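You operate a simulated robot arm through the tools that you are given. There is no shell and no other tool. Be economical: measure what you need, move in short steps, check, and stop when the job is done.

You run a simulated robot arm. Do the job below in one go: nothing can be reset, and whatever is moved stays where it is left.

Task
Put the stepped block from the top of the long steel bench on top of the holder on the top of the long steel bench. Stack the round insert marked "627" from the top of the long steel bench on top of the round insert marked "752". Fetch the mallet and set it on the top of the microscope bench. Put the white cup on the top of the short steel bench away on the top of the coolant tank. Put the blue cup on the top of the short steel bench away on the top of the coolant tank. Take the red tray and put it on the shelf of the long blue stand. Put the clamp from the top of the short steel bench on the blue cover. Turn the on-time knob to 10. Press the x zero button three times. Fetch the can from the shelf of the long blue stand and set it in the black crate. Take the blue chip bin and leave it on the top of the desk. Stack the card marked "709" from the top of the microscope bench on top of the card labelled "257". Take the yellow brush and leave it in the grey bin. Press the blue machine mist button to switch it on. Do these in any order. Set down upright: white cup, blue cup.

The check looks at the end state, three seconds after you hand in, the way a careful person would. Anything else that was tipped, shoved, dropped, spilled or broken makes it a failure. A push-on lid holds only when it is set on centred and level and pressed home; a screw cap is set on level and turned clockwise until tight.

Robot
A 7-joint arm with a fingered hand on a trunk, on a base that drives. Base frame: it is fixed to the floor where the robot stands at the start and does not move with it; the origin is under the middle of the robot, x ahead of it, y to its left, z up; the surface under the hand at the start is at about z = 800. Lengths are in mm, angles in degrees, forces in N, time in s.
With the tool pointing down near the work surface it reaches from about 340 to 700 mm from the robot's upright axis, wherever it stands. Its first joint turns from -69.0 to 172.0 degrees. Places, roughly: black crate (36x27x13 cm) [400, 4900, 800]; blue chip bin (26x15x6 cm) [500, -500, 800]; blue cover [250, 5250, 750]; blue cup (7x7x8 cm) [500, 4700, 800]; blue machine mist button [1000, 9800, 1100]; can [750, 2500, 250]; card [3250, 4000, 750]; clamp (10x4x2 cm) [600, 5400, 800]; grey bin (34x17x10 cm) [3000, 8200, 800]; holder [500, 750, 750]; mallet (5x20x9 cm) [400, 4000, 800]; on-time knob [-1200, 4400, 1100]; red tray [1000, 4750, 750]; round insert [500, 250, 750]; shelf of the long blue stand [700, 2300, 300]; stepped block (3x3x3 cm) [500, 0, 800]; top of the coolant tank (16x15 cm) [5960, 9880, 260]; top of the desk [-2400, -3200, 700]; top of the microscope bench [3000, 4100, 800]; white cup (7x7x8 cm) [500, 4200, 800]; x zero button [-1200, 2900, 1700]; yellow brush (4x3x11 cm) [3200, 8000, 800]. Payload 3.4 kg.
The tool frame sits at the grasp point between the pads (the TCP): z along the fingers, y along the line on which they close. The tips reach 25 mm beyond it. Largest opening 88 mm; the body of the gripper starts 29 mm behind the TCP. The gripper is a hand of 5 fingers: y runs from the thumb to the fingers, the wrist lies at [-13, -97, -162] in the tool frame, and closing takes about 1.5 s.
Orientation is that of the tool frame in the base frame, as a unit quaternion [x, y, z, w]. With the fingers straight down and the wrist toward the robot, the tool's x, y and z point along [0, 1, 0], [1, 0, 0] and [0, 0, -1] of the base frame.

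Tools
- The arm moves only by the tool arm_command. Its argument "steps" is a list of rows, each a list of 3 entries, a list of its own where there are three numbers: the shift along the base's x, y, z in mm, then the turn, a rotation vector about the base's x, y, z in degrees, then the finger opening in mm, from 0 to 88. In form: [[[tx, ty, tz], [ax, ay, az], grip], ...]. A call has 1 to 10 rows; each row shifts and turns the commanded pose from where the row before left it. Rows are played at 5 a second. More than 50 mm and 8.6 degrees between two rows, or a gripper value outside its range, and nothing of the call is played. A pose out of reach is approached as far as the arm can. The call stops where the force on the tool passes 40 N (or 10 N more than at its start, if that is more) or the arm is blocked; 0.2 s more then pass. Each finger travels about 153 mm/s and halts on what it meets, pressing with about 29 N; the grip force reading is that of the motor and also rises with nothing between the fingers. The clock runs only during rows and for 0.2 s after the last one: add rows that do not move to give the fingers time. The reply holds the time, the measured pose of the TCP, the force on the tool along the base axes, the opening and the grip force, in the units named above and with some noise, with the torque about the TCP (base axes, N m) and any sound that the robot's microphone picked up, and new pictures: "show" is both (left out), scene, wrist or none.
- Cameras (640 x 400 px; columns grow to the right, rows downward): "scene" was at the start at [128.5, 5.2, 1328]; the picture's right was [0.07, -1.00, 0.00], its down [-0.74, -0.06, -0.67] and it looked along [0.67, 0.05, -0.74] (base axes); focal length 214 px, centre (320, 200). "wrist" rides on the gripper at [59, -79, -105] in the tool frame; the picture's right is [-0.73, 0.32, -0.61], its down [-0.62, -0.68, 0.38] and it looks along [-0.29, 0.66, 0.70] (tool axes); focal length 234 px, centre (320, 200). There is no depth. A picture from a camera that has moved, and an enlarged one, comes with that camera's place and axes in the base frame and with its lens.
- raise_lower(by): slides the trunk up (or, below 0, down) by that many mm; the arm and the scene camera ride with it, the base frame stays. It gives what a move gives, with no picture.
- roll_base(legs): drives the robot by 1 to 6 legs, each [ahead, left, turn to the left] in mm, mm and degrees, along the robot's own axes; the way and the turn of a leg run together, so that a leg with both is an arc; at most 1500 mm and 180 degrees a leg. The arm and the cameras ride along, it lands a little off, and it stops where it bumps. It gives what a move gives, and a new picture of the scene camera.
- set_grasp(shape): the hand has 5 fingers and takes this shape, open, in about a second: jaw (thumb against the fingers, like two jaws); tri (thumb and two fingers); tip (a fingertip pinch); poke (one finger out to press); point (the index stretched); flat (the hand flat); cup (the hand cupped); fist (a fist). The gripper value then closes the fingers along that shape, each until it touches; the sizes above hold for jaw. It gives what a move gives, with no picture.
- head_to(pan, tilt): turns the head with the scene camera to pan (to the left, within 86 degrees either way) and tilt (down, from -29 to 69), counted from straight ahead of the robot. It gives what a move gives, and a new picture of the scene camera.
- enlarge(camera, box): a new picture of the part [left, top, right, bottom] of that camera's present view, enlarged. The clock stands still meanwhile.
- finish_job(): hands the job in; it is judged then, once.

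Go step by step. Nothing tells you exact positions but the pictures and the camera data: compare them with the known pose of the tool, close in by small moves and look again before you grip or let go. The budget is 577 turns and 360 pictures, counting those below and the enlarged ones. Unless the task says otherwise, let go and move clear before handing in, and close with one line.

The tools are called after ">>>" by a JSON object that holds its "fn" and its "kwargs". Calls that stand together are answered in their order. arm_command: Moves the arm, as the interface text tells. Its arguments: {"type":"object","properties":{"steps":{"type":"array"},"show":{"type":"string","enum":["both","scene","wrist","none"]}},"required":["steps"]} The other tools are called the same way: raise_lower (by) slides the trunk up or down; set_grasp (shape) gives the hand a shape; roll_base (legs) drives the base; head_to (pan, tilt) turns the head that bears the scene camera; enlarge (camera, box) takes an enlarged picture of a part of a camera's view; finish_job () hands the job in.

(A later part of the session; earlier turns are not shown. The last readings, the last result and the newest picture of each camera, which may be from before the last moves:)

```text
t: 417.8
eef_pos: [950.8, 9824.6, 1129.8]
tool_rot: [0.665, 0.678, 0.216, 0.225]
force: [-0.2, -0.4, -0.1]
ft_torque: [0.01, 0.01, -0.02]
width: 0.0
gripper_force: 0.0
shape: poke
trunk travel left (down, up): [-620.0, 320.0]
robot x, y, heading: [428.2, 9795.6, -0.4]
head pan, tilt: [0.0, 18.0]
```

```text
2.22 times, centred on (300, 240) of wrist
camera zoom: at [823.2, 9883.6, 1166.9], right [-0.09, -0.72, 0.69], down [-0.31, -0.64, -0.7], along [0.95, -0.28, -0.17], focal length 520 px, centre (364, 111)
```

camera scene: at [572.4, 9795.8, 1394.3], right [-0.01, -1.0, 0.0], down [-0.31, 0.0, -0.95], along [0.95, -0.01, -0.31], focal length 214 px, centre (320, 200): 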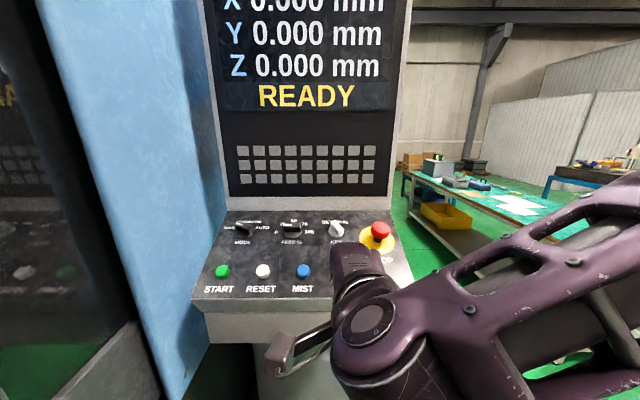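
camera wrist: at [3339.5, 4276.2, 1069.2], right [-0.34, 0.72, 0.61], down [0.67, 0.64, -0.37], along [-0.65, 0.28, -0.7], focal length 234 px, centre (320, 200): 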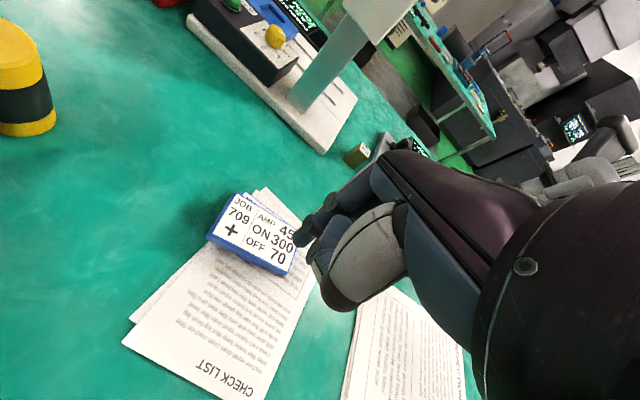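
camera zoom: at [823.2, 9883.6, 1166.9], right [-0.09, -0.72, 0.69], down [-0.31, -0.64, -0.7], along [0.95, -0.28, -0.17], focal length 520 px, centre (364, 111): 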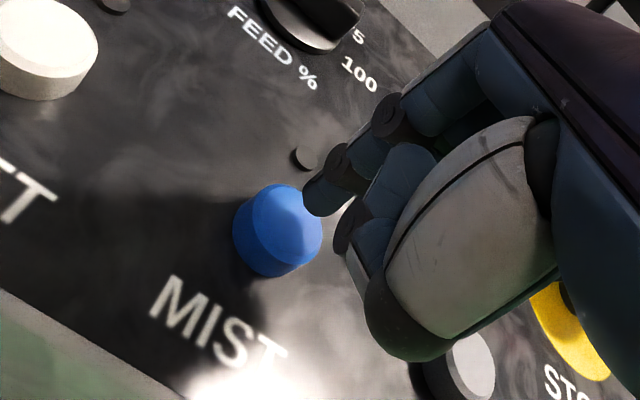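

Lined up exactly along the axis. I push in 5 mm steps until it clicks.

>>> {"fn": "arm_command", "kwargs": {"steps": [[[6, 0, -8], [0, 0, 0], 88], [[4, 0, -5.5], [0, 0, 0], 88], [[3, 0, -4], [0, 0, 0], 88], [[2, 0, -2.7], [0, 0, 0], 88], [[0, 0, 0], [0, 0, 0], 88]], "show": "none"}}

```text
t: 419.0
eef_pos: [964.2, 9824.6, 1112.5]
tool_rot: [0.665, 0.678, 0.218, 0.225]
force: [-3.1, -0.5, 4.5]
ft_torque: [-0.03, -0.02, 0.02]
width: 0.1
gripper_force: 0.0
shape: poke
trunk travel left (down, up): [-620.0, 320.0]
robot x, y, heading: [427.5, 9795.6, -0.2]
head pan, tilt: [0.0, 18.0]
heard: click
```

Click heard. I withdraw and check the button's state.

>>> {"fn": "arm_command", "kwargs": {"steps": [[[-6, 0, 8], [0, 0, 0], 88], [[-15, 0, 20], [0, 0, 0], 88], [[-25, -5, 30], [0, 0, 0], 88], [[-30, -10, 20], [0, 0, 0], 88], [[-30, -10, 0], [0, 0, 0], 88]], "show": "none"}}

>>> {"fn": "enlarge", "kwargs": {"camera": "scene", "box": [180, 160, 420, 320]}}

```text
t: 420.2
eef_pos: [858.4, 9798.7, 1186.8]
tool_rot: [0.666, 0.677, 0.217, 0.226]
force: [-0.2, 0.9, -0.3]
ft_torque: [0.05, 0.01, 0.0]
width: 0.1
gripper_force: 0.1
shape: poke
trunk travel left (down, up): [-620.0, 320.0]
robot x, y, heading: [425.1, 9802.0, -0.5]
head pan, tilt: [0.0, 18.0]
```

```text
2.50 times, centred on (300, 240) of scene
camera zoom: at [570.3, 9795.7, 1394.5], right [-0.01, -1.0, 0.0], down [-0.31, 0.0, -0.95], along [0.95, -0.01, -0.31], focal length 536 px, centre (370, 100)
```

zoom: 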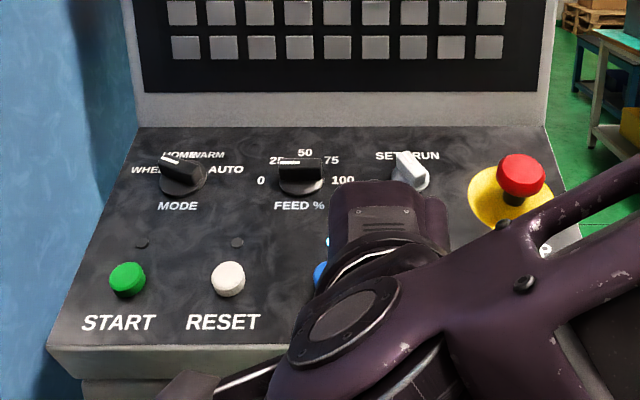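

Its lamp is lit: mist is on. Now to the brush from behind the bench; I restore the hand and drive there.

>>> {"fn": "set_grasp", "kwargs": {"shape": "jaw"}}

>>> {"fn": "arm_command", "kwargs": {"steps": [[[-10, -10, 0], [0, 7.2, 0], 88], [[-10, -10, 0], [0, 7.2, 0], 88], [[0, 0, 0], [0, 7.2, 0], 88], [[0, 0, 0], [0, 7.2, 0], 88], [[0, 0, 0], [0, 7.2, 0], 88]], "show": "none"}}

>>> {"fn": "roll_base", "kwargs": {"legs": [[-220, 0, 0], [0, -900, 0], [1450, 0, 0], [1400, 0, 0], [0, 0, -89.5], [280, 0, 0]]}}

```text
t: 421.1
eef_pos: [860.9, 9798.1, 1186.7]
tool_rot: [0.666, 0.678, 0.216, 0.224]
force: [0.9, 0.1, 0.2]
ft_torque: [-0.01, 0.0, 0.0]
width: 88.0
gripper_force: 0.0
shape: jaw
trunk travel left (down, up): [-620.0, 320.0]
robot x, y, heading: [428.8, 9799.4, -0.5]
head pan, tilt: [0.0, 18.0]
```

```text
t: 422.3
eef_pos: [839.6, 9779.0, 1187.8]
tool_rot: [0.7, 0.714, -0.001, 0.003]
force: [0.2, 0.0, -0.4]
ft_torque: [-0.02, -0.01, -0.01]
width: 87.8
gripper_force: 0.0
shape: jaw
trunk travel left (down, up): [-620.0, 320.0]
robot x, y, heading: [425.8, 9797.7, -0.7]
head pan, tilt: [0.0, 18.0]
```

```text
t: 446.8
eef_pos: [2988.0, 8182.6, 1186.7]
tool_rot: [1.0, -0.002, -0.003, 0.001]
force: [0.5, -0.2, 0.2]
ft_torque: [0.0, -0.03, -0.05]
width: 87.9
gripper_force: 0.0
shape: jaw
trunk travel left (down, up): [-620.0, 320.0]
robot x, y, heading: [3014.1, 8594.4, -91.9]
head pan, tilt: [0.0, 18.0]
stopped in leg 6: the robot was blocked; the commanded pose is now the measured one
camera scene: at [3011.1, 8449.1, 1394.2], right [-1.0, 0.03, 0.0], down [0.01, 0.31, -0.95], along [-0.03, -0.95, -0.31], focal length 214 px, centre (320, 200)
```

scene: 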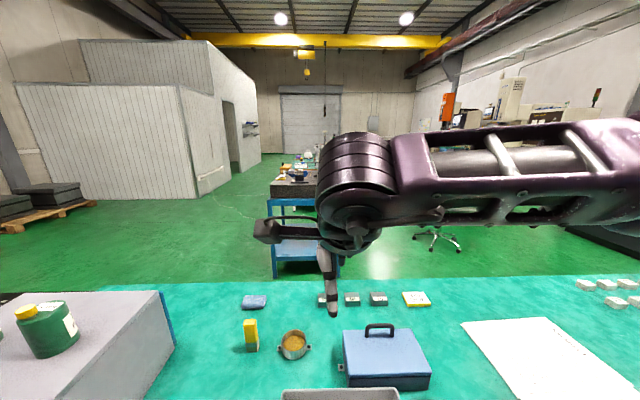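

The base touched the bench edge; I ease back 10 mm. The brush is at about [3187, 8000]; I move the hand above it.

>>> {"fn": "roll_base", "kwargs": {"legs": [[-10, 0, 0]]}}

>>> {"fn": "arm_command", "kwargs": {"steps": [[[25, -22, -20], [0, 0, 0], 88], [[25, -22, -20], [0, 0, 0], 88], [[25, -22, -20], [0, 0, 0], 88], [[25, -22, -20], [0, 0, 0], 88], [[25, -22, -20], [0, 0, 0], 88], [[25, -22, -20], [0, 0, 0], 88], [[25, -22, -25], [0, 0, 0], 88], [[25, -25, -25], [0, 0, 0], 88], [[0, 0, 0], [0, 0, 0], 88]], "show": "wrist"}}

```text
t: 447.6
eef_pos: [2988.6, 8193.0, 1187.5]
tool_rot: [1.0, -0.002, -0.003, 0.001]
force: [0.2, 0.2, -0.5]
ft_torque: [0.04, -0.01, -0.03]
width: 87.7
gripper_force: 0.0
shape: jaw
trunk travel left (down, up): [-620.0, 320.0]
robot x, y, heading: [3021.2, 8606.3, -91.8]
head pan, tilt: [0.0, 18.0]
camera scene: at [3011.8, 8459.7, 1394.2], right [-1.0, 0.03, 0.0], down [0.01, 0.31, -0.95], along [-0.03, -0.95, -0.31], focal length 214 px, centre (320, 200)
```

scene: 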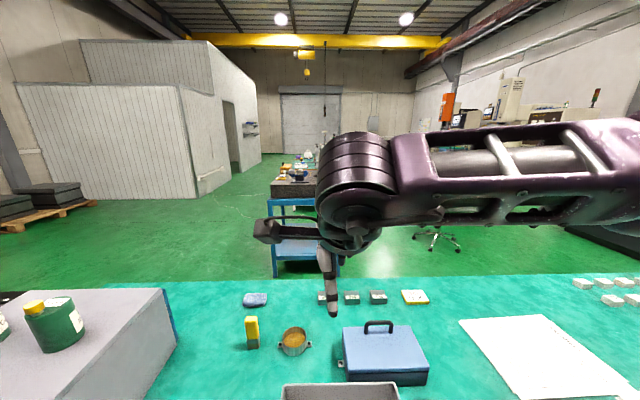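

```text
t: 449.6
eef_pos: [3185.3, 8014.9, 1018.4]
tool_rot: [1.0, -0.002, -0.002, 0.002]
force: [0.0, 0.2, -0.1]
ft_torque: [0.01, 0.0, 0.01]
width: 87.9
gripper_force: 0.1
shape: jaw
trunk travel left (down, up): [-620.0, 320.0]
robot x, y, heading: [3018.0, 8601.1, -92.0]
head pan, tilt: [0.0, 18.0]
camera wrist: at [3245.3, 8094.3, 1123.0], right [-0.72, -0.32, 0.61], down [-0.62, 0.68, -0.38], along [-0.3, -0.66, -0.69], focal length 234 px, centre (320, 200)
```

wrist: 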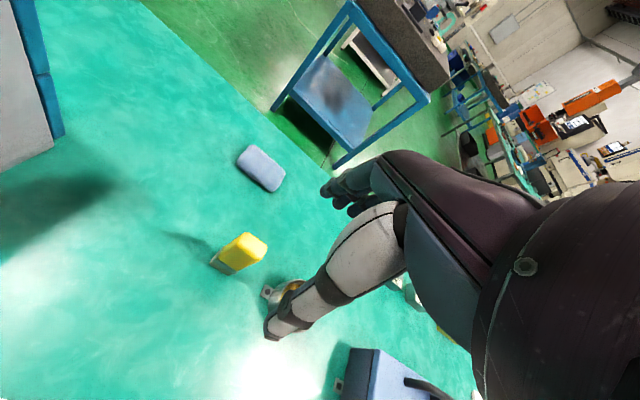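

The brush is at [3193, 7993], top ≈ z 900. I descend and grip its upper part.

>>> {"fn": "arm_command", "kwargs": {"steps": [[[8, -21, -20], [0, 0, 0], 88], [[0, 0, -40], [0, 0, 0], 88], [[0, 0, -40], [0, 0, 0], 88], [[0, 0, -30], [0, 0, 0], 85], [[0, 0, 0], [0, 0, 0], 60], [[0, 0, 0], [0, 0, 0], 40], [[0, 0, 0], [0, 0, 0], 20], [[0, 0, 0], [0, 0, 0], 10], [[0, 0, 0], [0, 0, 0], 10], [[0, 0, 0], [0, 0, 0], 10]], "show": "wrist"}}

```text
t: 451.8
eef_pos: [3194.5, 7993.5, 889.7]
tool_rot: [1.0, -0.003, -0.003, 0.002]
force: [-0.8, -0.4, 0.1]
ft_torque: [-0.03, 0.01, 0.01]
width: 16.9
gripper_force: 28.5
shape: jaw
trunk travel left (down, up): [-620.0, 320.0]
robot x, y, heading: [3011.3, 8605.2, -92.0]
head pan, tilt: [0.0, 18.0]
camera wrist: at [3254.1, 8072.9, 993.4], right [-0.72, -0.32, 0.61], down [-0.62, 0.68, -0.38], along [-0.3, -0.66, -0.69], focal length 234 px, centre (320, 200)
```

wrist: 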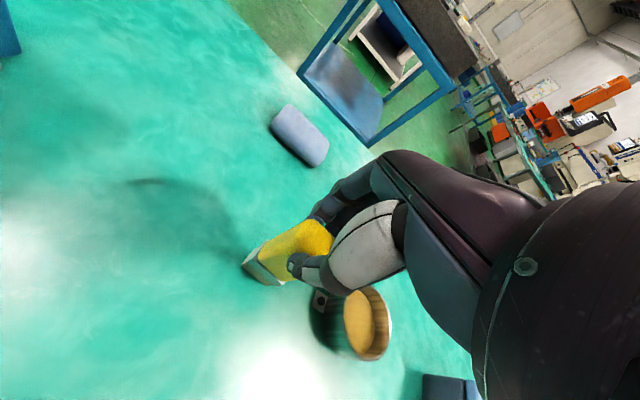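

Gripped. I lift it and carry it over the grey bin.

>>> {"fn": "arm_command", "kwargs": {"steps": [[[0, 0, 40], [0, 0, 0], 10], [[0, 0, 45], [0, 0, 0], 10], [[0, 0, 45], [0, 0, 0], 10], [[-32, 28, 10], [0, 0, 0], 10], [[-32, 28, 0], [0, 0, 0], 10], [[-32, 30, 0], [0, 0, 0], 10], [[-32, 30, 0], [0, 0, 0], 10], [[-32, 30, 0], [0, 0, 0], 10], [[-32, 30, 0], [0, 0, 0], 10], [[-32, 30, 0], [0, 0, 0], 10]], "show": "wrist"}}

```text
t: 454.0
eef_pos: [2972.0, 8202.2, 1030.5]
tool_rot: [1.0, -0.002, -0.003, 0.002]
force: [-0.1, -1.1, -0.7]
ft_torque: [0.0, 0.02, 0.02]
width: 16.7
gripper_force: 29.5
shape: jaw
trunk travel left (down, up): [-620.0, 320.0]
robot x, y, heading: [3015.8, 8605.4, -92.0]
head pan, tilt: [0.0, 18.0]
camera wrist: at [3030.6, 8281.6, 1134.8], right [-0.72, -0.32, 0.61], down [-0.62, 0.68, -0.38], along [-0.3, -0.66, -0.69], focal length 234 px, centre (320, 200)
```

wrist: 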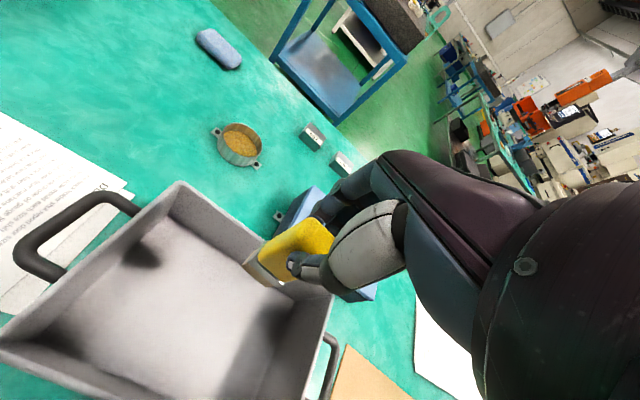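

Bin spans x 2858–3072, y 8165–8311. I centre over it, lower until the brush nearly touches the floor, release and rise.

>>> {"fn": "arm_command", "kwargs": {"steps": [[[-4, 35, 0], [0, 0, 0], 10], [[0, 0, -40], [0, 0, 0], 10], [[0, 0, -40], [0, 0, 0], 10], [[0, 0, -35], [0, 0, 0], 10], [[0, 0, -12], [0, 0, 0], 10], [[0, 0, -6], [0, 0, 0], 10], [[0, 0, 0], [0, 0, 0], 10]], "show": "none"}}

```text
t: 455.6
eef_pos: [2969.9, 8234.0, 896.3]
tool_rot: [1.0, -0.002, -0.002, 0.002]
force: [-0.1, -0.2, -1.6]
ft_torque: [0.05, -0.02, -0.01]
width: 16.7
gripper_force: 28.9
shape: jaw
trunk travel left (down, up): [-620.0, 320.0]
robot x, y, heading: [3013.5, 8603.5, -92.1]
head pan, tilt: [0.0, 18.0]
```

>>> {"fn": "arm_command", "kwargs": {"steps": [[[0, 0, -3], [0, 0, 0], 10], [[0, 0, -2], [0, 0, 0], 10], [[0, 0, 0], [0, 0, 0], 25], [[0, 0, 0], [0, 0, 0], 45], [[0, 0, 0], [0, 0, 0], 65], [[0, 0, 0], [0, 0, 0], 70], [[0, 0, 40], [0, 0, 0], 70], [[0, 0, 45], [0, 0, 0], 70], [[0, 0, 45], [0, 0, 0], 70], [[0, 0, 45], [0, 0, 0], 70]], "show": "wrist"}}

```text
t: 457.8
eef_pos: [2968.9, 8234.5, 1063.3]
tool_rot: [1.0, -0.002, -0.002, 0.002]
force: [0.7, 1.2, 0.3]
ft_torque: [-0.03, -0.02, 0.0]
width: 69.8
gripper_force: 0.0
shape: jaw
out of reach, approached as far as the arm can: row 8
trunk travel left (down, up): [-620.0, 320.0]
robot x, y, heading: [3016.5, 8603.5, -92.1]
head pan, tilt: [0.0, 18.0]
camera wrist: at [3027.0, 8314.5, 1167.3], right [-0.72, -0.32, 0.61], down [-0.62, 0.68, -0.38], along [-0.3, -0.66, -0.69], focal length 234 px, centre (320, 200)
```

wrist: 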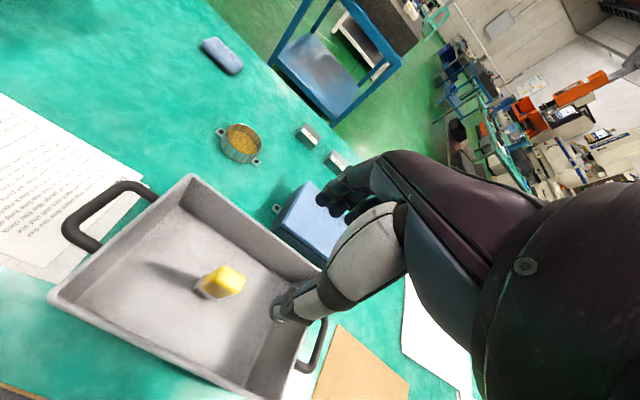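

The brush stands in the grey bin. Now the white cup: I drive back around to the short bench's front side.

>>> {"fn": "roll_base", "kwargs": {"legs": [[-250, 0, 0], [0, -1300, 2], [0, -1250, 0], [1450, 0, 0], [1300, 0, 0], [0, -560, 0]]}}

```text
t: 487.4
eef_pos: [-197.2, 5774.3, 1061.7]
tool_rot: [1.0, -0.007, -0.002, 0.002]
force: [-0.1, 0.2, 0.0]
ft_torque: [-0.02, -0.02, 0.0]
width: 69.9
gripper_force: 0.0
shape: jaw
trunk travel left (down, up): [-620.0, 320.0]
robot x, y, heading: [-145.2, 6145.2, -92.6]
head pan, tilt: [0.0, 18.0]
camera scene: at [-152.4, 6001.7, 1394.4], right [-1.0, 0.04, 0.0], down [0.01, 0.31, -0.95], along [-0.04, -0.95, -0.31], focal length 214 px, centre (320, 200)
```

scene: 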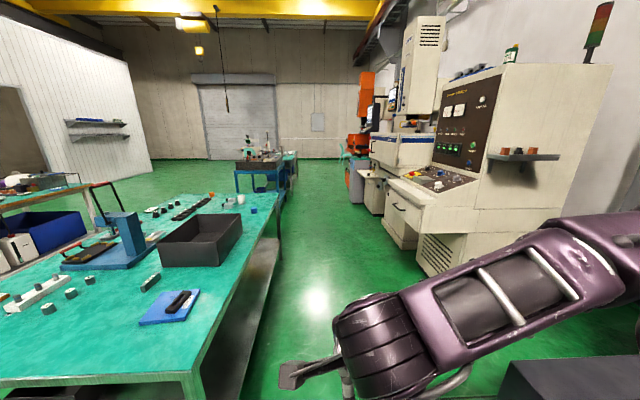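

I turn to face the bench and slide to the white cup at ~[429, 4193].

>>> {"fn": "roll_base", "kwargs": {"legs": [[0, 0, 92.4], [0, -1000, 0], [0, -950, 0]]}}

>>> {"fn": "arm_command", "kwargs": {"steps": [[[10, 0, 0], [0, 0, -8.5], 88], [[10, 0, 0], [0, 0, -8.5], 88], [[10, 0, 0], [0, 0, -8.5], 88], [[10, 0, 0], [0, 0, -8.5], 88], [[10, 0, 0], [0, 0, -8.5], 88], [[10, 0, 0], [0, 0, -8.5], 88], [[10, 0, 0], [0, 0, -8.5], 88], [[10, 0, 0], [0, 0, -8.5], 88], [[10, 0, 0], [0, 0, -8.5], 88], [[10, 0, 0], [0, 0, -8.5], 88]], "show": "none"}}

```text
t: 501.1
eef_pos: [278.4, 4162.0, 1062.4]
tool_rot: [0.687, 0.727, 0.0, 0.003]
force: [0.3, -0.1, -0.5]
ft_torque: [0.04, 0.02, 0.01]
width: 70.1
gripper_force: 0.1
shape: jaw
trunk travel left (down, up): [-620.0, 320.0]
robot x, y, heading: [-94.1, 4191.1, 1.5]
head pan, tilt: [0.0, 18.0]
camera scene: at [48.2, 4191.0, 1394.4], right [0.03, -1.0, 0.0], down [-0.31, -0.01, -0.95], along [0.95, 0.03, -0.31], focal length 214 px, centre (320, 200)
```

scene: 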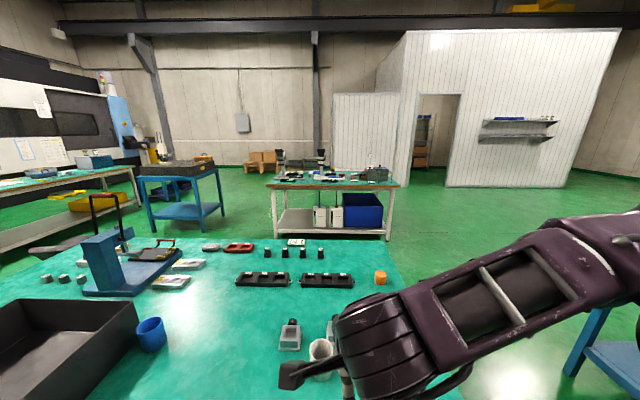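

```text
t: 503.4
eef_pos: [378.7, 4163.8, 1061.7]
tool_rot: [0.998, 0.07, -0.002, 0.003]
force: [-0.1, 0.4, -0.5]
ft_torque: [-0.01, -0.03, 0.02]
width: 88.0
gripper_force: 0.1
shape: jaw
trunk travel left (down, up): [-620.0, 320.0]
robot x, y, heading: [-94.5, 4186.2, 1.7]
head pan, tilt: [0.0, 18.0]
```

>>> {"fn": "arm_command", "kwargs": {"steps": [[[14, 10, -20], [0, 0, -8], 88], [[14, 10, -20], [0, 0, 0], 88], [[14, 9, -20], [0, 0, 0], 88], [[0, 0, -20], [0, 0, 0], 88], [[0, 0, 0], [0, 0, 0], 88]], "show": "wrist"}}

```text
t: 504.6
eef_pos: [393.9, 4181.1, 966.1]
tool_rot: [1.0, 0.002, -0.002, 0.003]
force: [-0.2, 0.1, 0.0]
ft_torque: [0.01, 0.01, 0.04]
width: 88.0
gripper_force: 0.0
shape: jaw
out of reach, approached as far as the arm can: row 1, 2, 3
trunk travel left (down, up): [-620.0, 320.0]
robot x, y, heading: [-93.5, 4194.0, 1.7]
head pan, tilt: [0.0, 18.0]
camera wrist: at [452.0, 4261.7, 1069.9], right [-0.72, -0.32, 0.61], down [-0.63, 0.68, -0.38], along [-0.29, -0.66, -0.69], focal length 234 px, centre (320, 200)
```

wrist: 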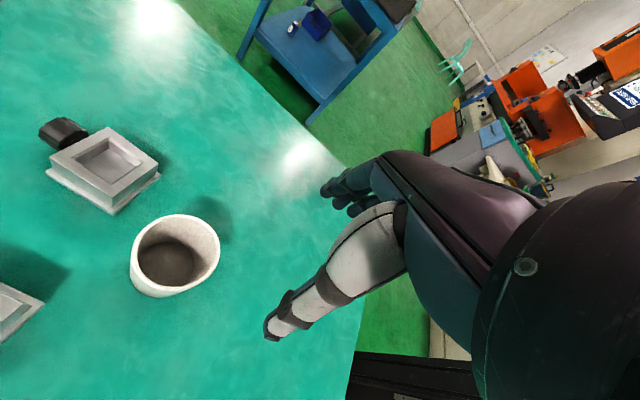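

The cup is at [454, 4207]; yaw -90 can't reach that far, so I return to the default yaw and grip near the rim, above the grey blocks behind.

>>> {"fn": "arm_command", "kwargs": {"steps": [[[5, 2, 2], [0, 0, 8.5], 88], [[5, 2, 2], [0, 0, 8.5], 88], [[5, 2, 2], [0, 0, 8.5], 88], [[5, 2, 2], [0, 0, 8.5], 88], [[5, 2, 0], [0, 0, 8.5], 88], [[5, 2, 0], [0, 0, 8.5], 88], [[5, 2, 0], [0, 0, 8.5], 88], [[5, 2, 0], [0, 0, 8.5], 88], [[5, 3, 0], [0, 0, 8.5], 88], [[5, 3, 0], [0, 0, 8.5], 88]], "show": "none"}}

>>> {"fn": "arm_command", "kwargs": {"steps": [[[4, 3, -10], [0, 0, 5], 88], [[4, 0, -5], [0, 0, 0], 88], [[0, 0, 0], [0, 0, 0], 88]], "show": "wrist"}}

```text
t: 506.8
eef_pos: [442.6, 4200.9, 974.2]
tool_rot: [0.735, 0.678, -0.001, 0.003]
force: [-0.9, 0.2, 0.3]
ft_torque: [0.03, -0.03, -0.01]
width: 87.7
gripper_force: 0.1
shape: jaw
trunk travel left (down, up): [-620.0, 320.0]
robot x, y, heading: [-96.0, 4186.2, 1.7]
head pan, tilt: [0.0, 18.0]
```

```text
t: 507.6
eef_pos: [450.8, 4204.6, 959.5]
tool_rot: [0.706, 0.708, -0.001, 0.003]
force: [0.8, -0.6, 0.8]
ft_torque: [-0.01, 0.02, -0.03]
width: 87.9
gripper_force: 0.0
shape: jaw
trunk travel left (down, up): [-620.0, 320.0]
robot x, y, heading: [-94.2, 4187.1, 1.8]
head pan, tilt: [0.0, 18.0]
camera wrist: at [371.0, 4264.4, 1062.9], right [0.32, -0.72, 0.61], down [-0.68, -0.63, -0.38], along [0.66, -0.29, -0.69], focal length 234 px, centre (320, 200)
```

wrist: 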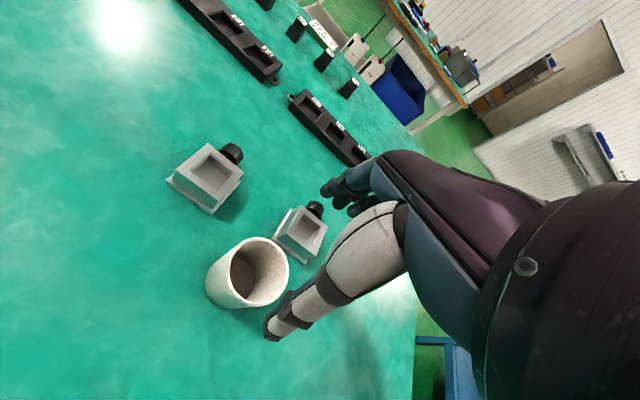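

>>> {"fn": "arm_command", "kwargs": {"steps": [[[-5, 3, -20], [0, 0, 0], 88], [[0, 0, -22], [0, 0, 0], 88], [[0, 0, 0], [0, 0, 0], 88]], "show": "wrist"}}

```text
t: 508.4
eef_pos: [446.1, 4208.2, 918.3]
tool_rot: [0.706, 0.708, 0.001, 0.003]
force: [-0.1, 0.3, -0.2]
ft_torque: [0.0, 0.0, -0.02]
width: 87.8
gripper_force: 0.0
shape: jaw
trunk travel left (down, up): [-620.0, 320.0]
robot x, y, heading: [-95.4, 4186.1, 1.6]
head pan, tilt: [0.0, 18.0]
camera wrist: at [365.7, 4268.3, 1021.7], right [0.32, -0.72, 0.61], down [-0.68, -0.63, -0.38], along [0.66, -0.29, -0.69], focal length 234 px, centre (320, 200)
```

wrist: 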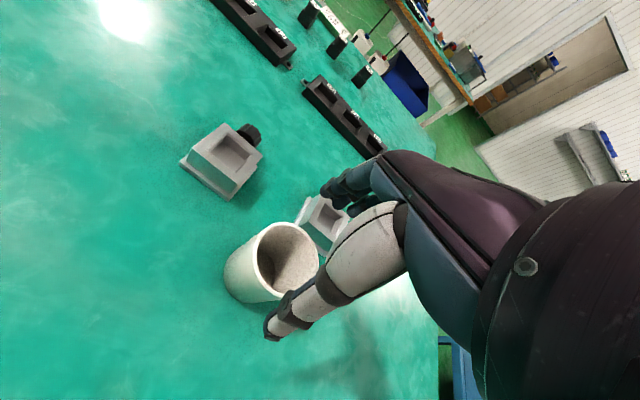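

>>> {"fn": "arm_command", "kwargs": {"steps": [[[-5, 0, 0], [0, 0, 0], 88], [[0, 0, -20], [0, 0, 0], 88], [[0, 0, -15], [0, 0, 0], 88], [[0, 0, -8], [0, 0, 0], 88], [[0, 0, 0], [0, 0, 0], 88]], "show": "wrist"}}

```text
t: 509.6
eef_pos: [440.4, 4208.4, 873.6]
tool_rot: [0.706, 0.708, -0.001, 0.004]
force: [-0.1, -0.3, -0.2]
ft_torque: [-0.01, 0.03, -0.03]
width: 87.8
gripper_force: 0.1
shape: jaw
trunk travel left (down, up): [-620.0, 320.0]
robot x, y, heading: [-97.3, 4184.4, 1.6]
head pan, tilt: [0.0, 18.0]
camera wrist: at [359.7, 4267.9, 977.2], right [0.32, -0.72, 0.61], down [-0.68, -0.63, -0.38], along [0.66, -0.29, -0.69], focal length 234 px, centre (320, 200)
```

wrist: 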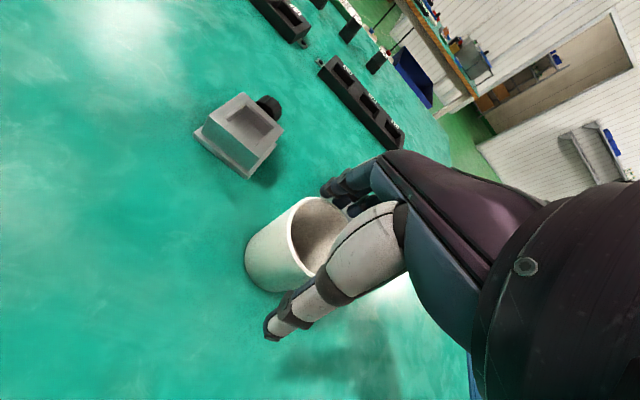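

The cup is between thumb and fingers. I lower 6 mm, close and lift.

>>> {"fn": "arm_command", "kwargs": {"steps": [[[0, 0, -6], [0, 0, 0], 88], [[0, 0, 0], [0, 0, 0], 75], [[0, 0, 0], [0, 0, 0], 65], [[0, 0, 0], [0, 0, 0], 55], [[0, 0, 0], [0, 0, 0], 50], [[0, 0, 0], [0, 0, 0], 50], [[0, 0, 15], [0, 0, 0], 50], [[0, 0, 35], [0, 0, 0], 50], [[0, 0, 40], [0, 0, 0], 50], [[0, 0, 0], [0, 0, 0], 50]], "show": "wrist"}}

```text
t: 511.8
eef_pos: [440.6, 4207.6, 959.0]
tool_rot: [0.706, 0.709, -0.001, 0.003]
force: [0.9, -0.8, -0.2]
ft_torque: [0.01, -0.01, 0.02]
width: 47.8
gripper_force: 28.7
shape: jaw
trunk travel left (down, up): [-620.0, 320.0]
robot x, y, heading: [-98.5, 4188.3, 1.6]
head pan, tilt: [0.0, 18.0]
camera wrist: at [359.5, 4267.4, 1061.7], right [0.32, -0.72, 0.61], down [-0.68, -0.63, -0.38], along [0.66, -0.29, -0.69], focal length 234 px, centre (320, 200)
```

wrist: 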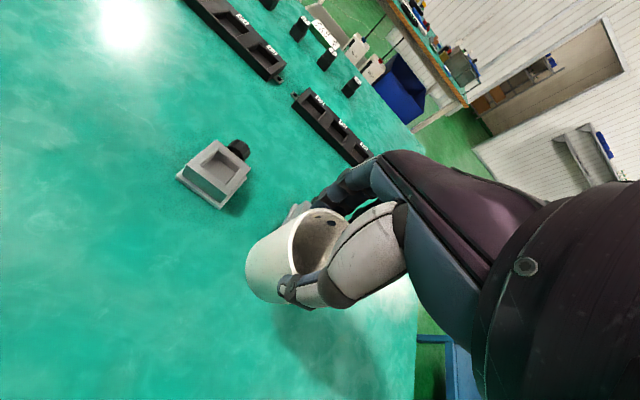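

The cup is held (base ≈ 68 mm below the TCP). I raise well clear of crate and cups, retract, and head for the coolant tank.

>>> {"fn": "raise_lower", "kwargs": {"by": 180}}

>>> {"fn": "arm_command", "kwargs": {"steps": [[[-25, 0, 10], [0, 0, 0], 50], [[-25, 0, 10], [0, 0, 0], 50], [[-25, 0, 0], [0, 0, 0], 50], [[-25, 0, 0], [0, 0, 0], 50]], "show": "none"}}

>>> {"fn": "roll_base", "kwargs": {"legs": [[-60, 0, -1.6], [0, 1000, 0], [0, 960, 0], [550, 1350, 0], [0, 1330, 0]]}}

```text
t: 513.8
eef_pos: [439.7, 4207.9, 1137.3]
tool_rot: [0.706, 0.708, -0.001, 0.003]
force: [-0.6, -0.1, -0.4]
ft_torque: [0.03, -0.02, 0.02]
width: 47.9
gripper_force: 29.0
shape: jaw
trunk travel left (down, up): [-800.0, 140.0]
robot x, y, heading: [-96.9, 4187.0, 1.7]
head pan, tilt: [0.0, 18.0]
```

```text
t: 514.8
eef_pos: [339.1, 4207.8, 1157.7]
tool_rot: [0.706, 0.708, -0.001, 0.004]
force: [0.3, 1.0, 0.0]
ft_torque: [0.0, 0.02, 0.0]
width: 47.8
gripper_force: 28.8
shape: jaw
trunk travel left (down, up): [-800.0, 140.0]
robot x, y, heading: [-94.2, 4190.9, 1.6]
head pan, tilt: [0.0, 18.0]
```

```text
t: 538.3
eef_pos: [790.5, 8852.9, 1157.3]
tool_rot: [0.717, 0.697, -0.001, 0.003]
force: [0.1, -0.7, -0.3]
ft_torque: [0.05, 0.01, 0.03]
width: 47.8
gripper_force: 28.9
shape: jaw
trunk travel left (down, up): [-800.0, 140.0]
robot x, y, heading: [355.6, 8843.8, 0.1]
head pan, tilt: [0.0, 18.0]
camera scene: at [499.2, 8845.3, 1574.4], right [0.0, -1.0, 0.0], down [-0.31, 0.0, -0.95], along [0.95, 0.0, -0.31], focal length 214 px, centre (320, 200)
```

scene: 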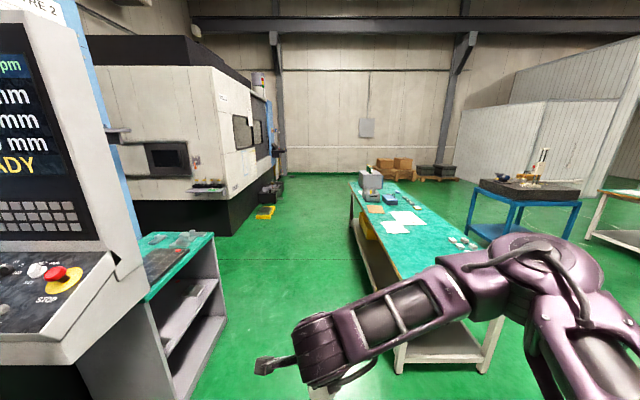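

Clear ahead. I drive on toward the tank.

>>> {"fn": "roll_base", "kwargs": {"legs": [[1450, 0, 0], [1450, 0, 0], [1400, 0, 0]]}}

>>> {"fn": "enlarge", "kwargs": {"camera": "scene", "box": [80, 150, 340, 330]}}

```text
t: 558.9
eef_pos: [5097.9, 8721.4, 1156.9]
tool_rot: [0.728, 0.685, -0.001, 0.003]
force: [0.5, -0.4, 0.0]
ft_torque: [-0.03, 0.02, -0.03]
width: 47.7
gripper_force: 29.2
shape: jaw
trunk travel left (down, up): [-800.0, 140.0]
robot x, y, heading: [4664.2, 8730.4, -2.0]
head pan, tilt: [0.0, 18.0]
camera scene: at [4805.7, 8723.9, 1574.4], right [-0.04, -1.0, 0.0], down [-0.31, 0.01, -0.95], along [0.95, -0.04, -0.31], focal length 214 px, centre (320, 200)
```

scene: 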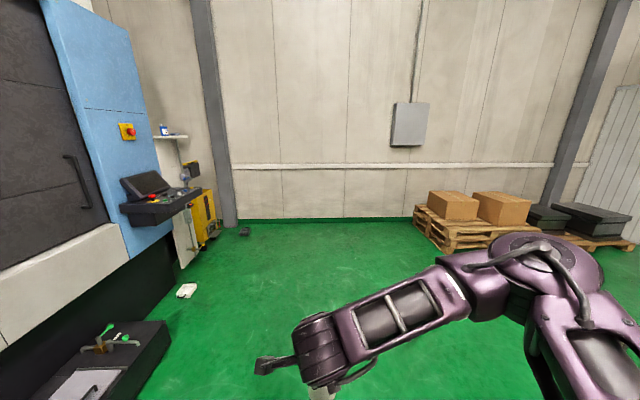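

```text
2.22 times, centred on (210, 240) of scene
camera zoom: at [4805.7, 8723.9, 1574.4], right [-0.04, -1.0, 0.0], down [-0.31, 0.01, -0.95], along [0.95, -0.04, -0.31], focal length 477 px, centre (564, 111)
```

zoom: 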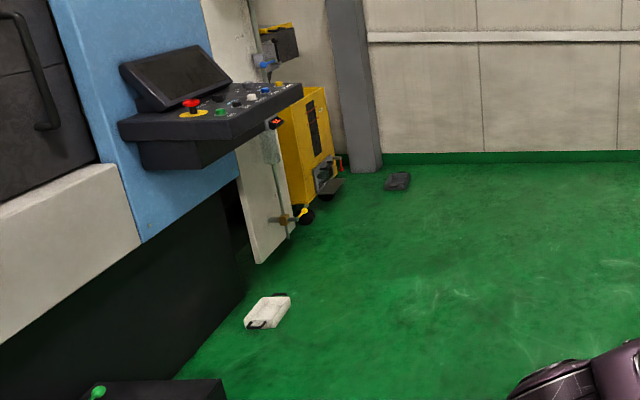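

The black low box at front of the white machine is the coolant tank. I position in front of it facing +y, head tilted down.

>>> {"fn": "head_to", "kwargs": {"pan": 0, "tilt": 48}}

>>> {"fn": "roll_base", "kwargs": {"legs": [[1270, 0, 0], [0, 0, 92], [640, 0, 0]]}}

>>> {"fn": "enlarge", "kwargs": {"camera": "scene", "box": [180, 120, 440, 300]}}

```text
t: 559.8
eef_pos: [5100.2, 8720.8, 1156.7]
tool_rot: [0.728, 0.685, 0.0, 0.003]
force: [0.3, 0.1, -0.1]
ft_torque: [0.02, -0.02, 0.0]
width: 47.8
gripper_force: 29.0
shape: jaw
trunk travel left (down, up): [-800.0, 140.0]
robot x, y, heading: [4660.6, 8729.7, -1.9]
head pan, tilt: [0.0, 48.0]
camera scene: at [4791.3, 8724.4, 1528.3], right [-0.04, -1.0, 0.0], down [-0.74, 0.03, -0.67], along [0.67, -0.02, -0.74], focal length 214 px, centre (320, 200)
```

scene: 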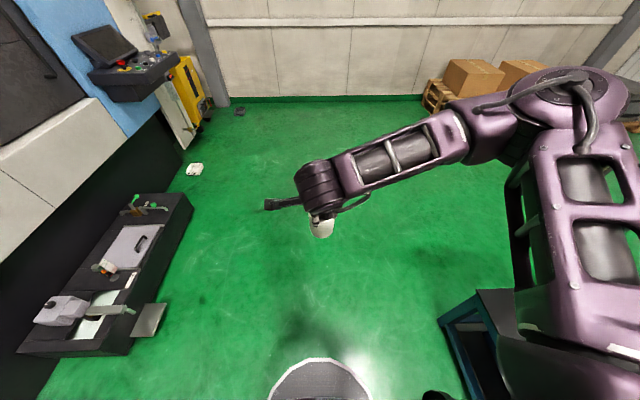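

```text
t: 573.2
eef_pos: [5918.2, 9739.6, 1157.1]
tool_rot: [0.014, 1.0, 0.001, 0.003]
force: [-0.3, 0.9, -0.9]
ft_torque: [-0.03, 0.03, -0.02]
width: 47.4
gripper_force: 29.4
shape: jaw
trunk travel left (down, up): [-800.0, 140.0]
robot x, y, heading: [5922.5, 9301.7, 89.8]
head pan, tilt: [0.0, 48.0]
camera scene: at [5924.8, 9432.8, 1528.3], right [1.0, 0.0, 0.0], down [0.0, -0.74, -0.67], along [0.0, 0.67, -0.74], focal length 214 px, centre (320, 200)
```

scene: 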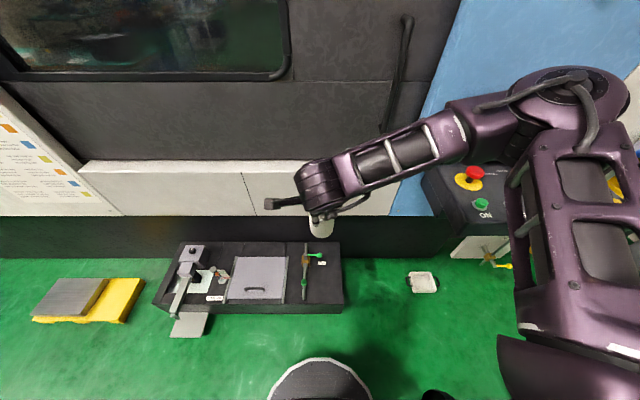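

```text
2.22 times, centred on (310, 210) of scene
camera zoom: at [5924.8, 9432.8, 1528.3], right [1.0, 0.0, 0.0], down [0.0, -0.74, -0.67], along [0.0, 0.67, -0.74], focal length 477 px, centre (342, 178)
```

zoom: 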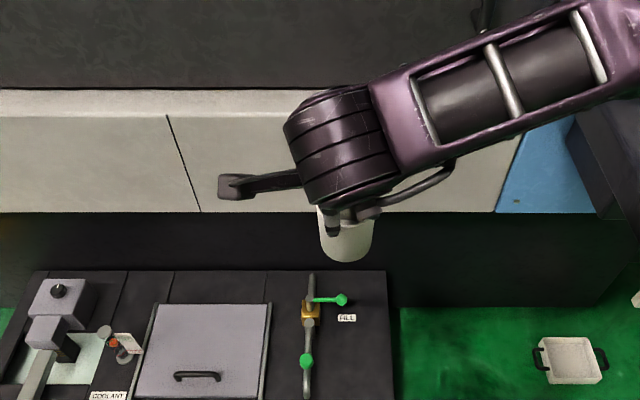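

The free top area right of the valve pipe is where the cups go: white at ~[5920, 9878], blue later at ~[6000, 9878]. I move up and lower the trunk.

>>> {"fn": "roll_base", "kwargs": {"legs": [[100, 0, 0]]}}

>>> {"fn": "raise_lower", "kwargs": {"by": -680}}

>>> {"fn": "arm_command", "kwargs": {"steps": [[[0, 12, -20], [0, 0, 0], 50], [[0, 12, -20], [0, 0, 0], 50], [[0, 12, -20], [0, 0, 0], 50], [[0, 0, 0], [0, 0, 0], 50]], "show": "both"}}

```text
t: 574.4
eef_pos: [5917.9, 9838.1, 1157.9]
tool_rot: [0.013, 1.0, 0.002, 0.003]
force: [-0.1, 0.6, -0.2]
ft_torque: [0.01, 0.05, -0.03]
width: 47.4
gripper_force: 28.8
shape: jaw
trunk travel left (down, up): [-800.0, 140.0]
robot x, y, heading: [5925.1, 9400.8, 90.0]
head pan, tilt: [0.0, 48.0]
camera scene: at [5925.1, 9531.7, 1528.3], right [1.0, 0.0, 0.0], down [0.0, -0.74, -0.67], along [0.0, 0.67, -0.74], focal length 214 px, centre (320, 200)
```

scene: 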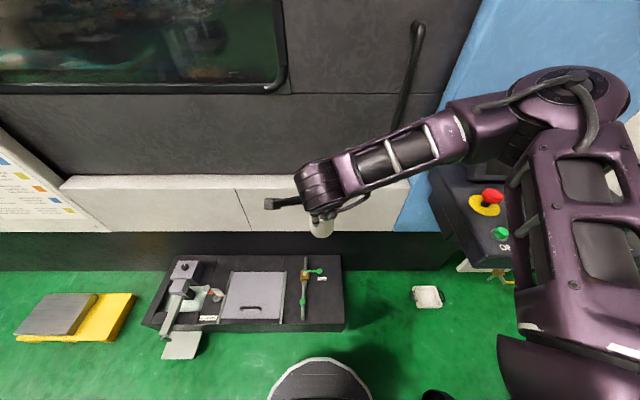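

```text
refused: -680 is not a number from -400 to 400
```

```text
t: 575.4
eef_pos: [5917.9, 9875.3, 1097.3]
tool_rot: [0.013, 1.0, 0.002, 0.002]
force: [0.1, -0.2, -0.1]
ft_torque: [-0.03, 0.04, 0.01]
width: 47.3
gripper_force: 29.6
shape: jaw
trunk travel left (down, up): [-800.0, 140.0]
robot x, y, heading: [5922.8, 9407.2, 89.7]
head pan, tilt: [0.0, 48.0]
camera scene: at [5925.1, 9531.5, 1528.3], right [1.0, 0.0, 0.0], down [0.0, -0.74, -0.67], along [0.0, 0.67, -0.74], focal length 214 px, centre (320, 200)
camera wrist: at [5856.5, 9798.9, 1200.7], right [0.73, 0.3, 0.61], down [0.61, -0.7, -0.38], along [0.31, 0.65, -0.69], focal length 234 px, centre (320, 200)
```

scene: 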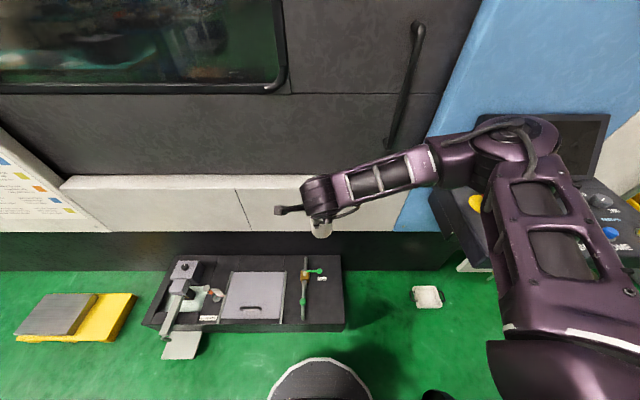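
wrist: 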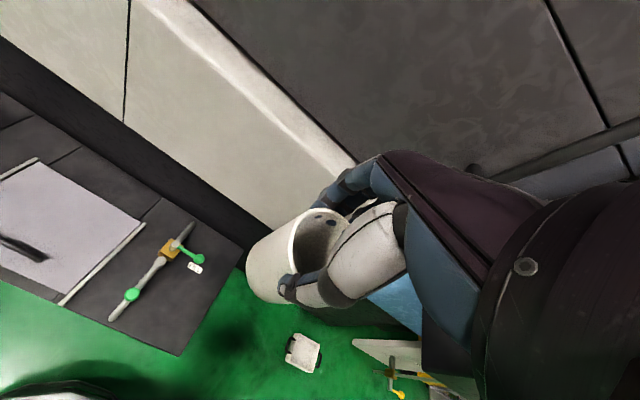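

Trunk moves are limited to 400; I lower in two goes.

>>> {"fn": "raise_lower", "kwargs": {"by": -400}}

>>> {"fn": "raise_lower", "kwargs": {"by": -270}}

>>> {"fn": "arm_command", "kwargs": {"steps": [[[0, 0, -25], [0, 0, 0], 50], [[0, 0, -20], [0, 0, 0], 50], [[0, 0, 0], [0, 0, 0], 50]], "show": "both"}}

```text
t: 579.2
eef_pos: [5919.0, 9876.8, 697.2]
tool_rot: [0.013, 1.0, 0.002, 0.002]
force: [-0.1, 0.5, -1.0]
ft_torque: [0.02, 0.03, -0.04]
width: 47.4
gripper_force: 29.4
shape: jaw
trunk travel left (down, up): [-400.0, 540.0]
robot x, y, heading: [5925.9, 9405.4, 90.1]
head pan, tilt: [0.0, 48.0]
```

```text
t: 582.0
eef_pos: [5918.8, 9876.9, 426.8]
tool_rot: [0.013, 1.0, 0.001, 0.003]
force: [0.5, -0.6, -0.9]
ft_torque: [0.0, 0.03, -0.03]
width: 47.2
gripper_force: 28.7
shape: jaw
trunk travel left (down, up): [-130.0, 810.0]
robot x, y, heading: [5925.5, 9405.2, 90.0]
head pan, tilt: [0.0, 48.0]
```

```text
t: 582.8
eef_pos: [5917.7, 9876.4, 382.6]
tool_rot: [0.013, 1.0, 0.002, 0.002]
force: [-1.1, 0.6, 0.0]
ft_torque: [0.02, 0.0, 0.02]
width: 47.3
gripper_force: 29.3
shape: jaw
trunk travel left (down, up): [-130.0, 810.0]
robot x, y, heading: [5924.8, 9400.8, 90.0]
head pan, tilt: [0.0, 48.0]
camera scene: at [5925.1, 9532.1, 858.2], right [1.0, 0.0, 0.0], down [0.0, -0.74, -0.67], along [0.0, 0.67, -0.74], focal length 214 px, centre (320, 200)
camera wrist: at [5855.8, 9798.4, 485.8], right [0.73, 0.3, 0.61], down [0.61, -0.7, -0.38], along [0.31, 0.65, -0.69], focal length 234 px, centre (320, 200)
```

scene: 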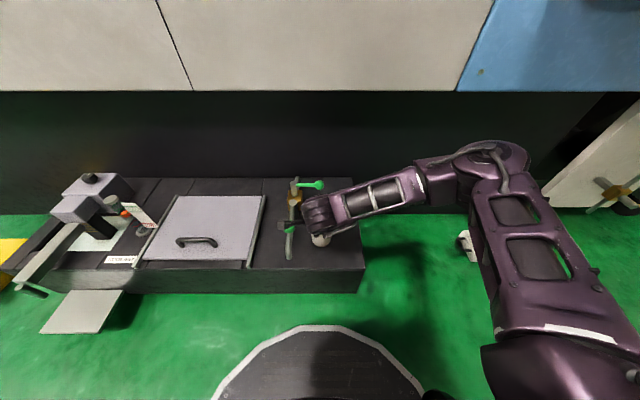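
wrist: 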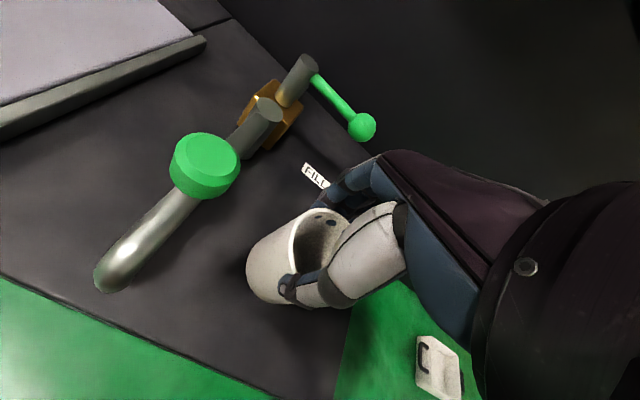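

Positions fine: front edge y≈9795, right edge x≈6057, pipe x≈5838. I shift 6 mm right and lower to contact.

>>> {"fn": "arm_command", "kwargs": {"steps": [[[6, 0, -15], [0, 0, 0], 50], [[0, 0, -15], [0, 0, 0], 50], [[0, 0, -12], [0, 0, 0], 50], [[0, 0, -5], [0, 0, 0], 50], [[0, 0, -3], [0, 0, 0], 50], [[0, 0, 0], [0, 0, 0], 50]], "show": "none"}}

```text
t: 584.2
eef_pos: [5924.3, 9877.7, 335.8]
tool_rot: [0.013, 1.0, 0.008, 0.002]
force: [-2.9, 8.9, 35.7]
ft_torque: [0.5, 0.0, 0.1]
width: 46.6
gripper_force: 29.0
shape: jaw
trunk travel left (down, up): [-130.0, 810.0]
robot x, y, heading: [5922.3, 9404.6, 89.8]
head pan, tilt: [0.0, 48.0]
```

Contact already. I ease up 3 mm, then open slowly and look.

>>> {"fn": "arm_command", "kwargs": {"steps": [[[0, 0, 3.5], [0, 0, 0], 50], [[0, 0, 0], [0, 0, 0], 50], [[0, 0, 0], [0, 0, 0], 60], [[0, 0, 0], [0, 0, 0], 70], [[0, 0, 0], [0, 0, 0], 80], [[0, 0, 0], [0, 0, 0], 88], [[0, 0, 0], [0, 0, 0], 88]], "show": "wrist"}}

```text
t: 585.8
eef_pos: [5925.2, 9875.6, 336.0]
tool_rot: [0.013, 1.0, 0.002, 0.003]
force: [0.3, 0.0, -0.2]
ft_torque: [-0.02, 0.01, -0.04]
width: 87.9
gripper_force: 0.1
shape: jaw
trunk travel left (down, up): [-130.0, 810.0]
robot x, y, heading: [5923.2, 9401.7, 89.8]
head pan, tilt: [0.0, 48.0]
camera wrist: at [5863.2, 9799.7, 439.3], right [0.73, 0.3, 0.61], down [0.61, -0.7, -0.38], along [0.31, 0.65, -0.69], focal length 234 px, centre (320, 200)
```

wrist: 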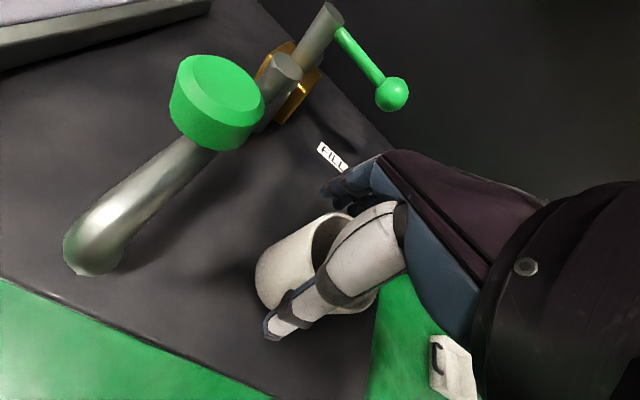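

The cup stands. I rise straight up and check.

>>> {"fn": "arm_command", "kwargs": {"steps": [[[0, 0, 15], [0, 0, 0], 88], [[0, 0, 35], [0, 0, 0], 88], [[0, 0, 45], [0, 0, 0], 88], [[0, 0, 45], [0, 0, 0], 88], [[0, 0, 0], [0, 0, 0], 88]], "show": "wrist"}}

```text
t: 587.0
eef_pos: [5924.6, 9876.6, 477.3]
tool_rot: [0.012, 1.0, 0.001, 0.003]
force: [-0.4, -1.5, 0.3]
ft_torque: [0.01, 0.0, -0.02]
width: 87.6
gripper_force: 0.0
shape: jaw
trunk travel left (down, up): [-130.0, 810.0]
robot x, y, heading: [5922.9, 9402.9, 90.1]
head pan, tilt: [0.0, 48.0]
camera wrist: at [5862.1, 9799.1, 581.4], right [0.73, 0.3, 0.61], down [0.61, -0.7, -0.38], along [0.31, 0.65, -0.69], focal length 234 px, centre (320, 200)
```

wrist: 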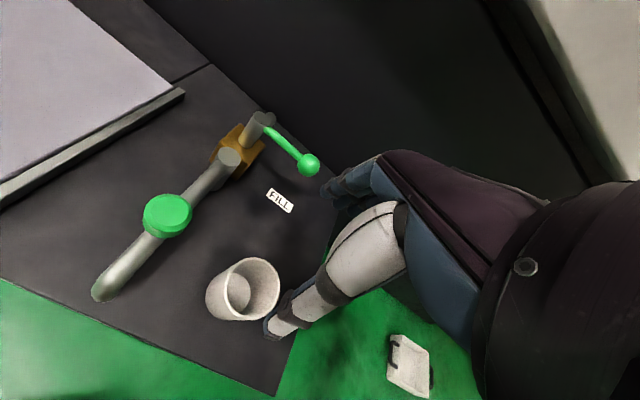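

The white cup stands upright at ~[5938, 9872]. I raise and drive back for the blue cup.

>>> {"fn": "raise_lower", "kwargs": {"by": 400}}

>>> {"fn": "raise_lower", "kwargs": {"by": 230}}

>>> {"fn": "roll_base", "kwargs": {"legs": [[-640, 0, 0], [0, 1450, 0], [0, 1450, 0]]}}

```text
t: 590.8
eef_pos: [5923.9, 9875.6, 876.9]
tool_rot: [0.012, 1.0, 0.001, 0.002]
force: [-0.2, 0.6, 0.0]
ft_torque: [-0.01, -0.01, -0.03]
width: 87.7
gripper_force: 0.1
shape: jaw
trunk travel left (down, up): [-530.0, 410.0]
robot x, y, heading: [5924.5, 9405.3, 89.7]
head pan, tilt: [0.0, 48.0]
```

```text
t: 593.2
eef_pos: [5924.3, 9876.1, 1106.8]
tool_rot: [0.013, 1.0, 0.002, 0.003]
force: [-0.4, -0.7, -0.8]
ft_torque: [-0.01, -0.02, -0.02]
width: 87.7
gripper_force: 0.1
shape: jaw
trunk travel left (down, up): [-760.0, 180.0]
robot x, y, heading: [5922.7, 9405.1, 89.8]
head pan, tilt: [0.0, 48.0]
```

```text
t: 610.1
eef_pos: [3068.3, 9205.0, 1107.3]
tool_rot: [0.004, 1.0, 0.002, 0.003]
force: [-0.1, -0.3, -0.7]
ft_torque: [0.0, -0.05, 0.02]
width: 87.7
gripper_force: 0.1
shape: jaw
trunk travel left (down, up): [-760.0, 180.0]
robot x, y, heading: [3077.6, 8732.8, 90.5]
head pan, tilt: [0.0, 48.0]
camera scene: at [3074.5, 8861.4, 1488.2], right [1.0, 0.01, 0.0], down [0.01, -0.74, -0.67], along [-0.01, 0.67, -0.74], focal length 214 px, centre (320, 200)
```

scene: 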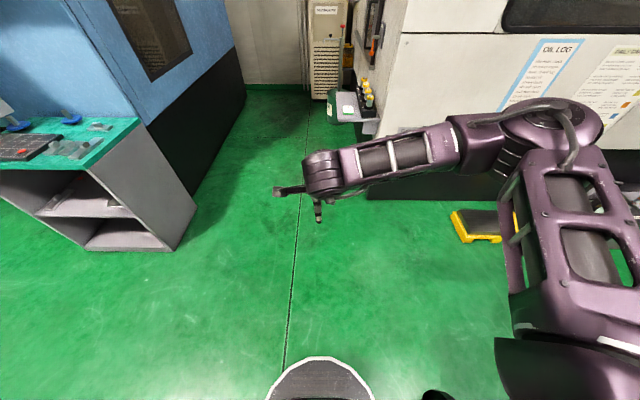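

>>> {"fn": "roll_base", "kwargs": {"legs": [[0, 1300, 0], [0, 1200, 0], [-1300, 0, 0], [-1300, 0, 0], [0, 750, 0], [0, 0, -90.5]]}}

```text
t: 642.2
eef_pos: [262.6, 6136.3, 1107.5]
tool_rot: [0.715, 0.699, -0.001, 0.003]
force: [0.0, 1.0, -0.6]
ft_torque: [0.0, 0.01, 0.01]
width: 87.6
gripper_force: 0.1
shape: jaw
trunk travel left (down, up): [-760.0, 180.0]
robot x, y, heading: [-211.7, 6137.7, -0.1]
head pan, tilt: [0.0, 48.0]
camera scene: at [-80.8, 6135.0, 1488.2], right [0.0, -1.0, 0.0], down [-0.74, 0.0, -0.67], along [0.67, 0.0, -0.74], focal length 214 px, centre (320, 200)
```

scene: 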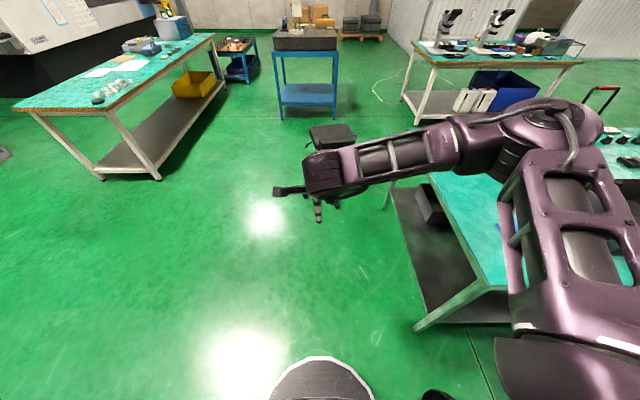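

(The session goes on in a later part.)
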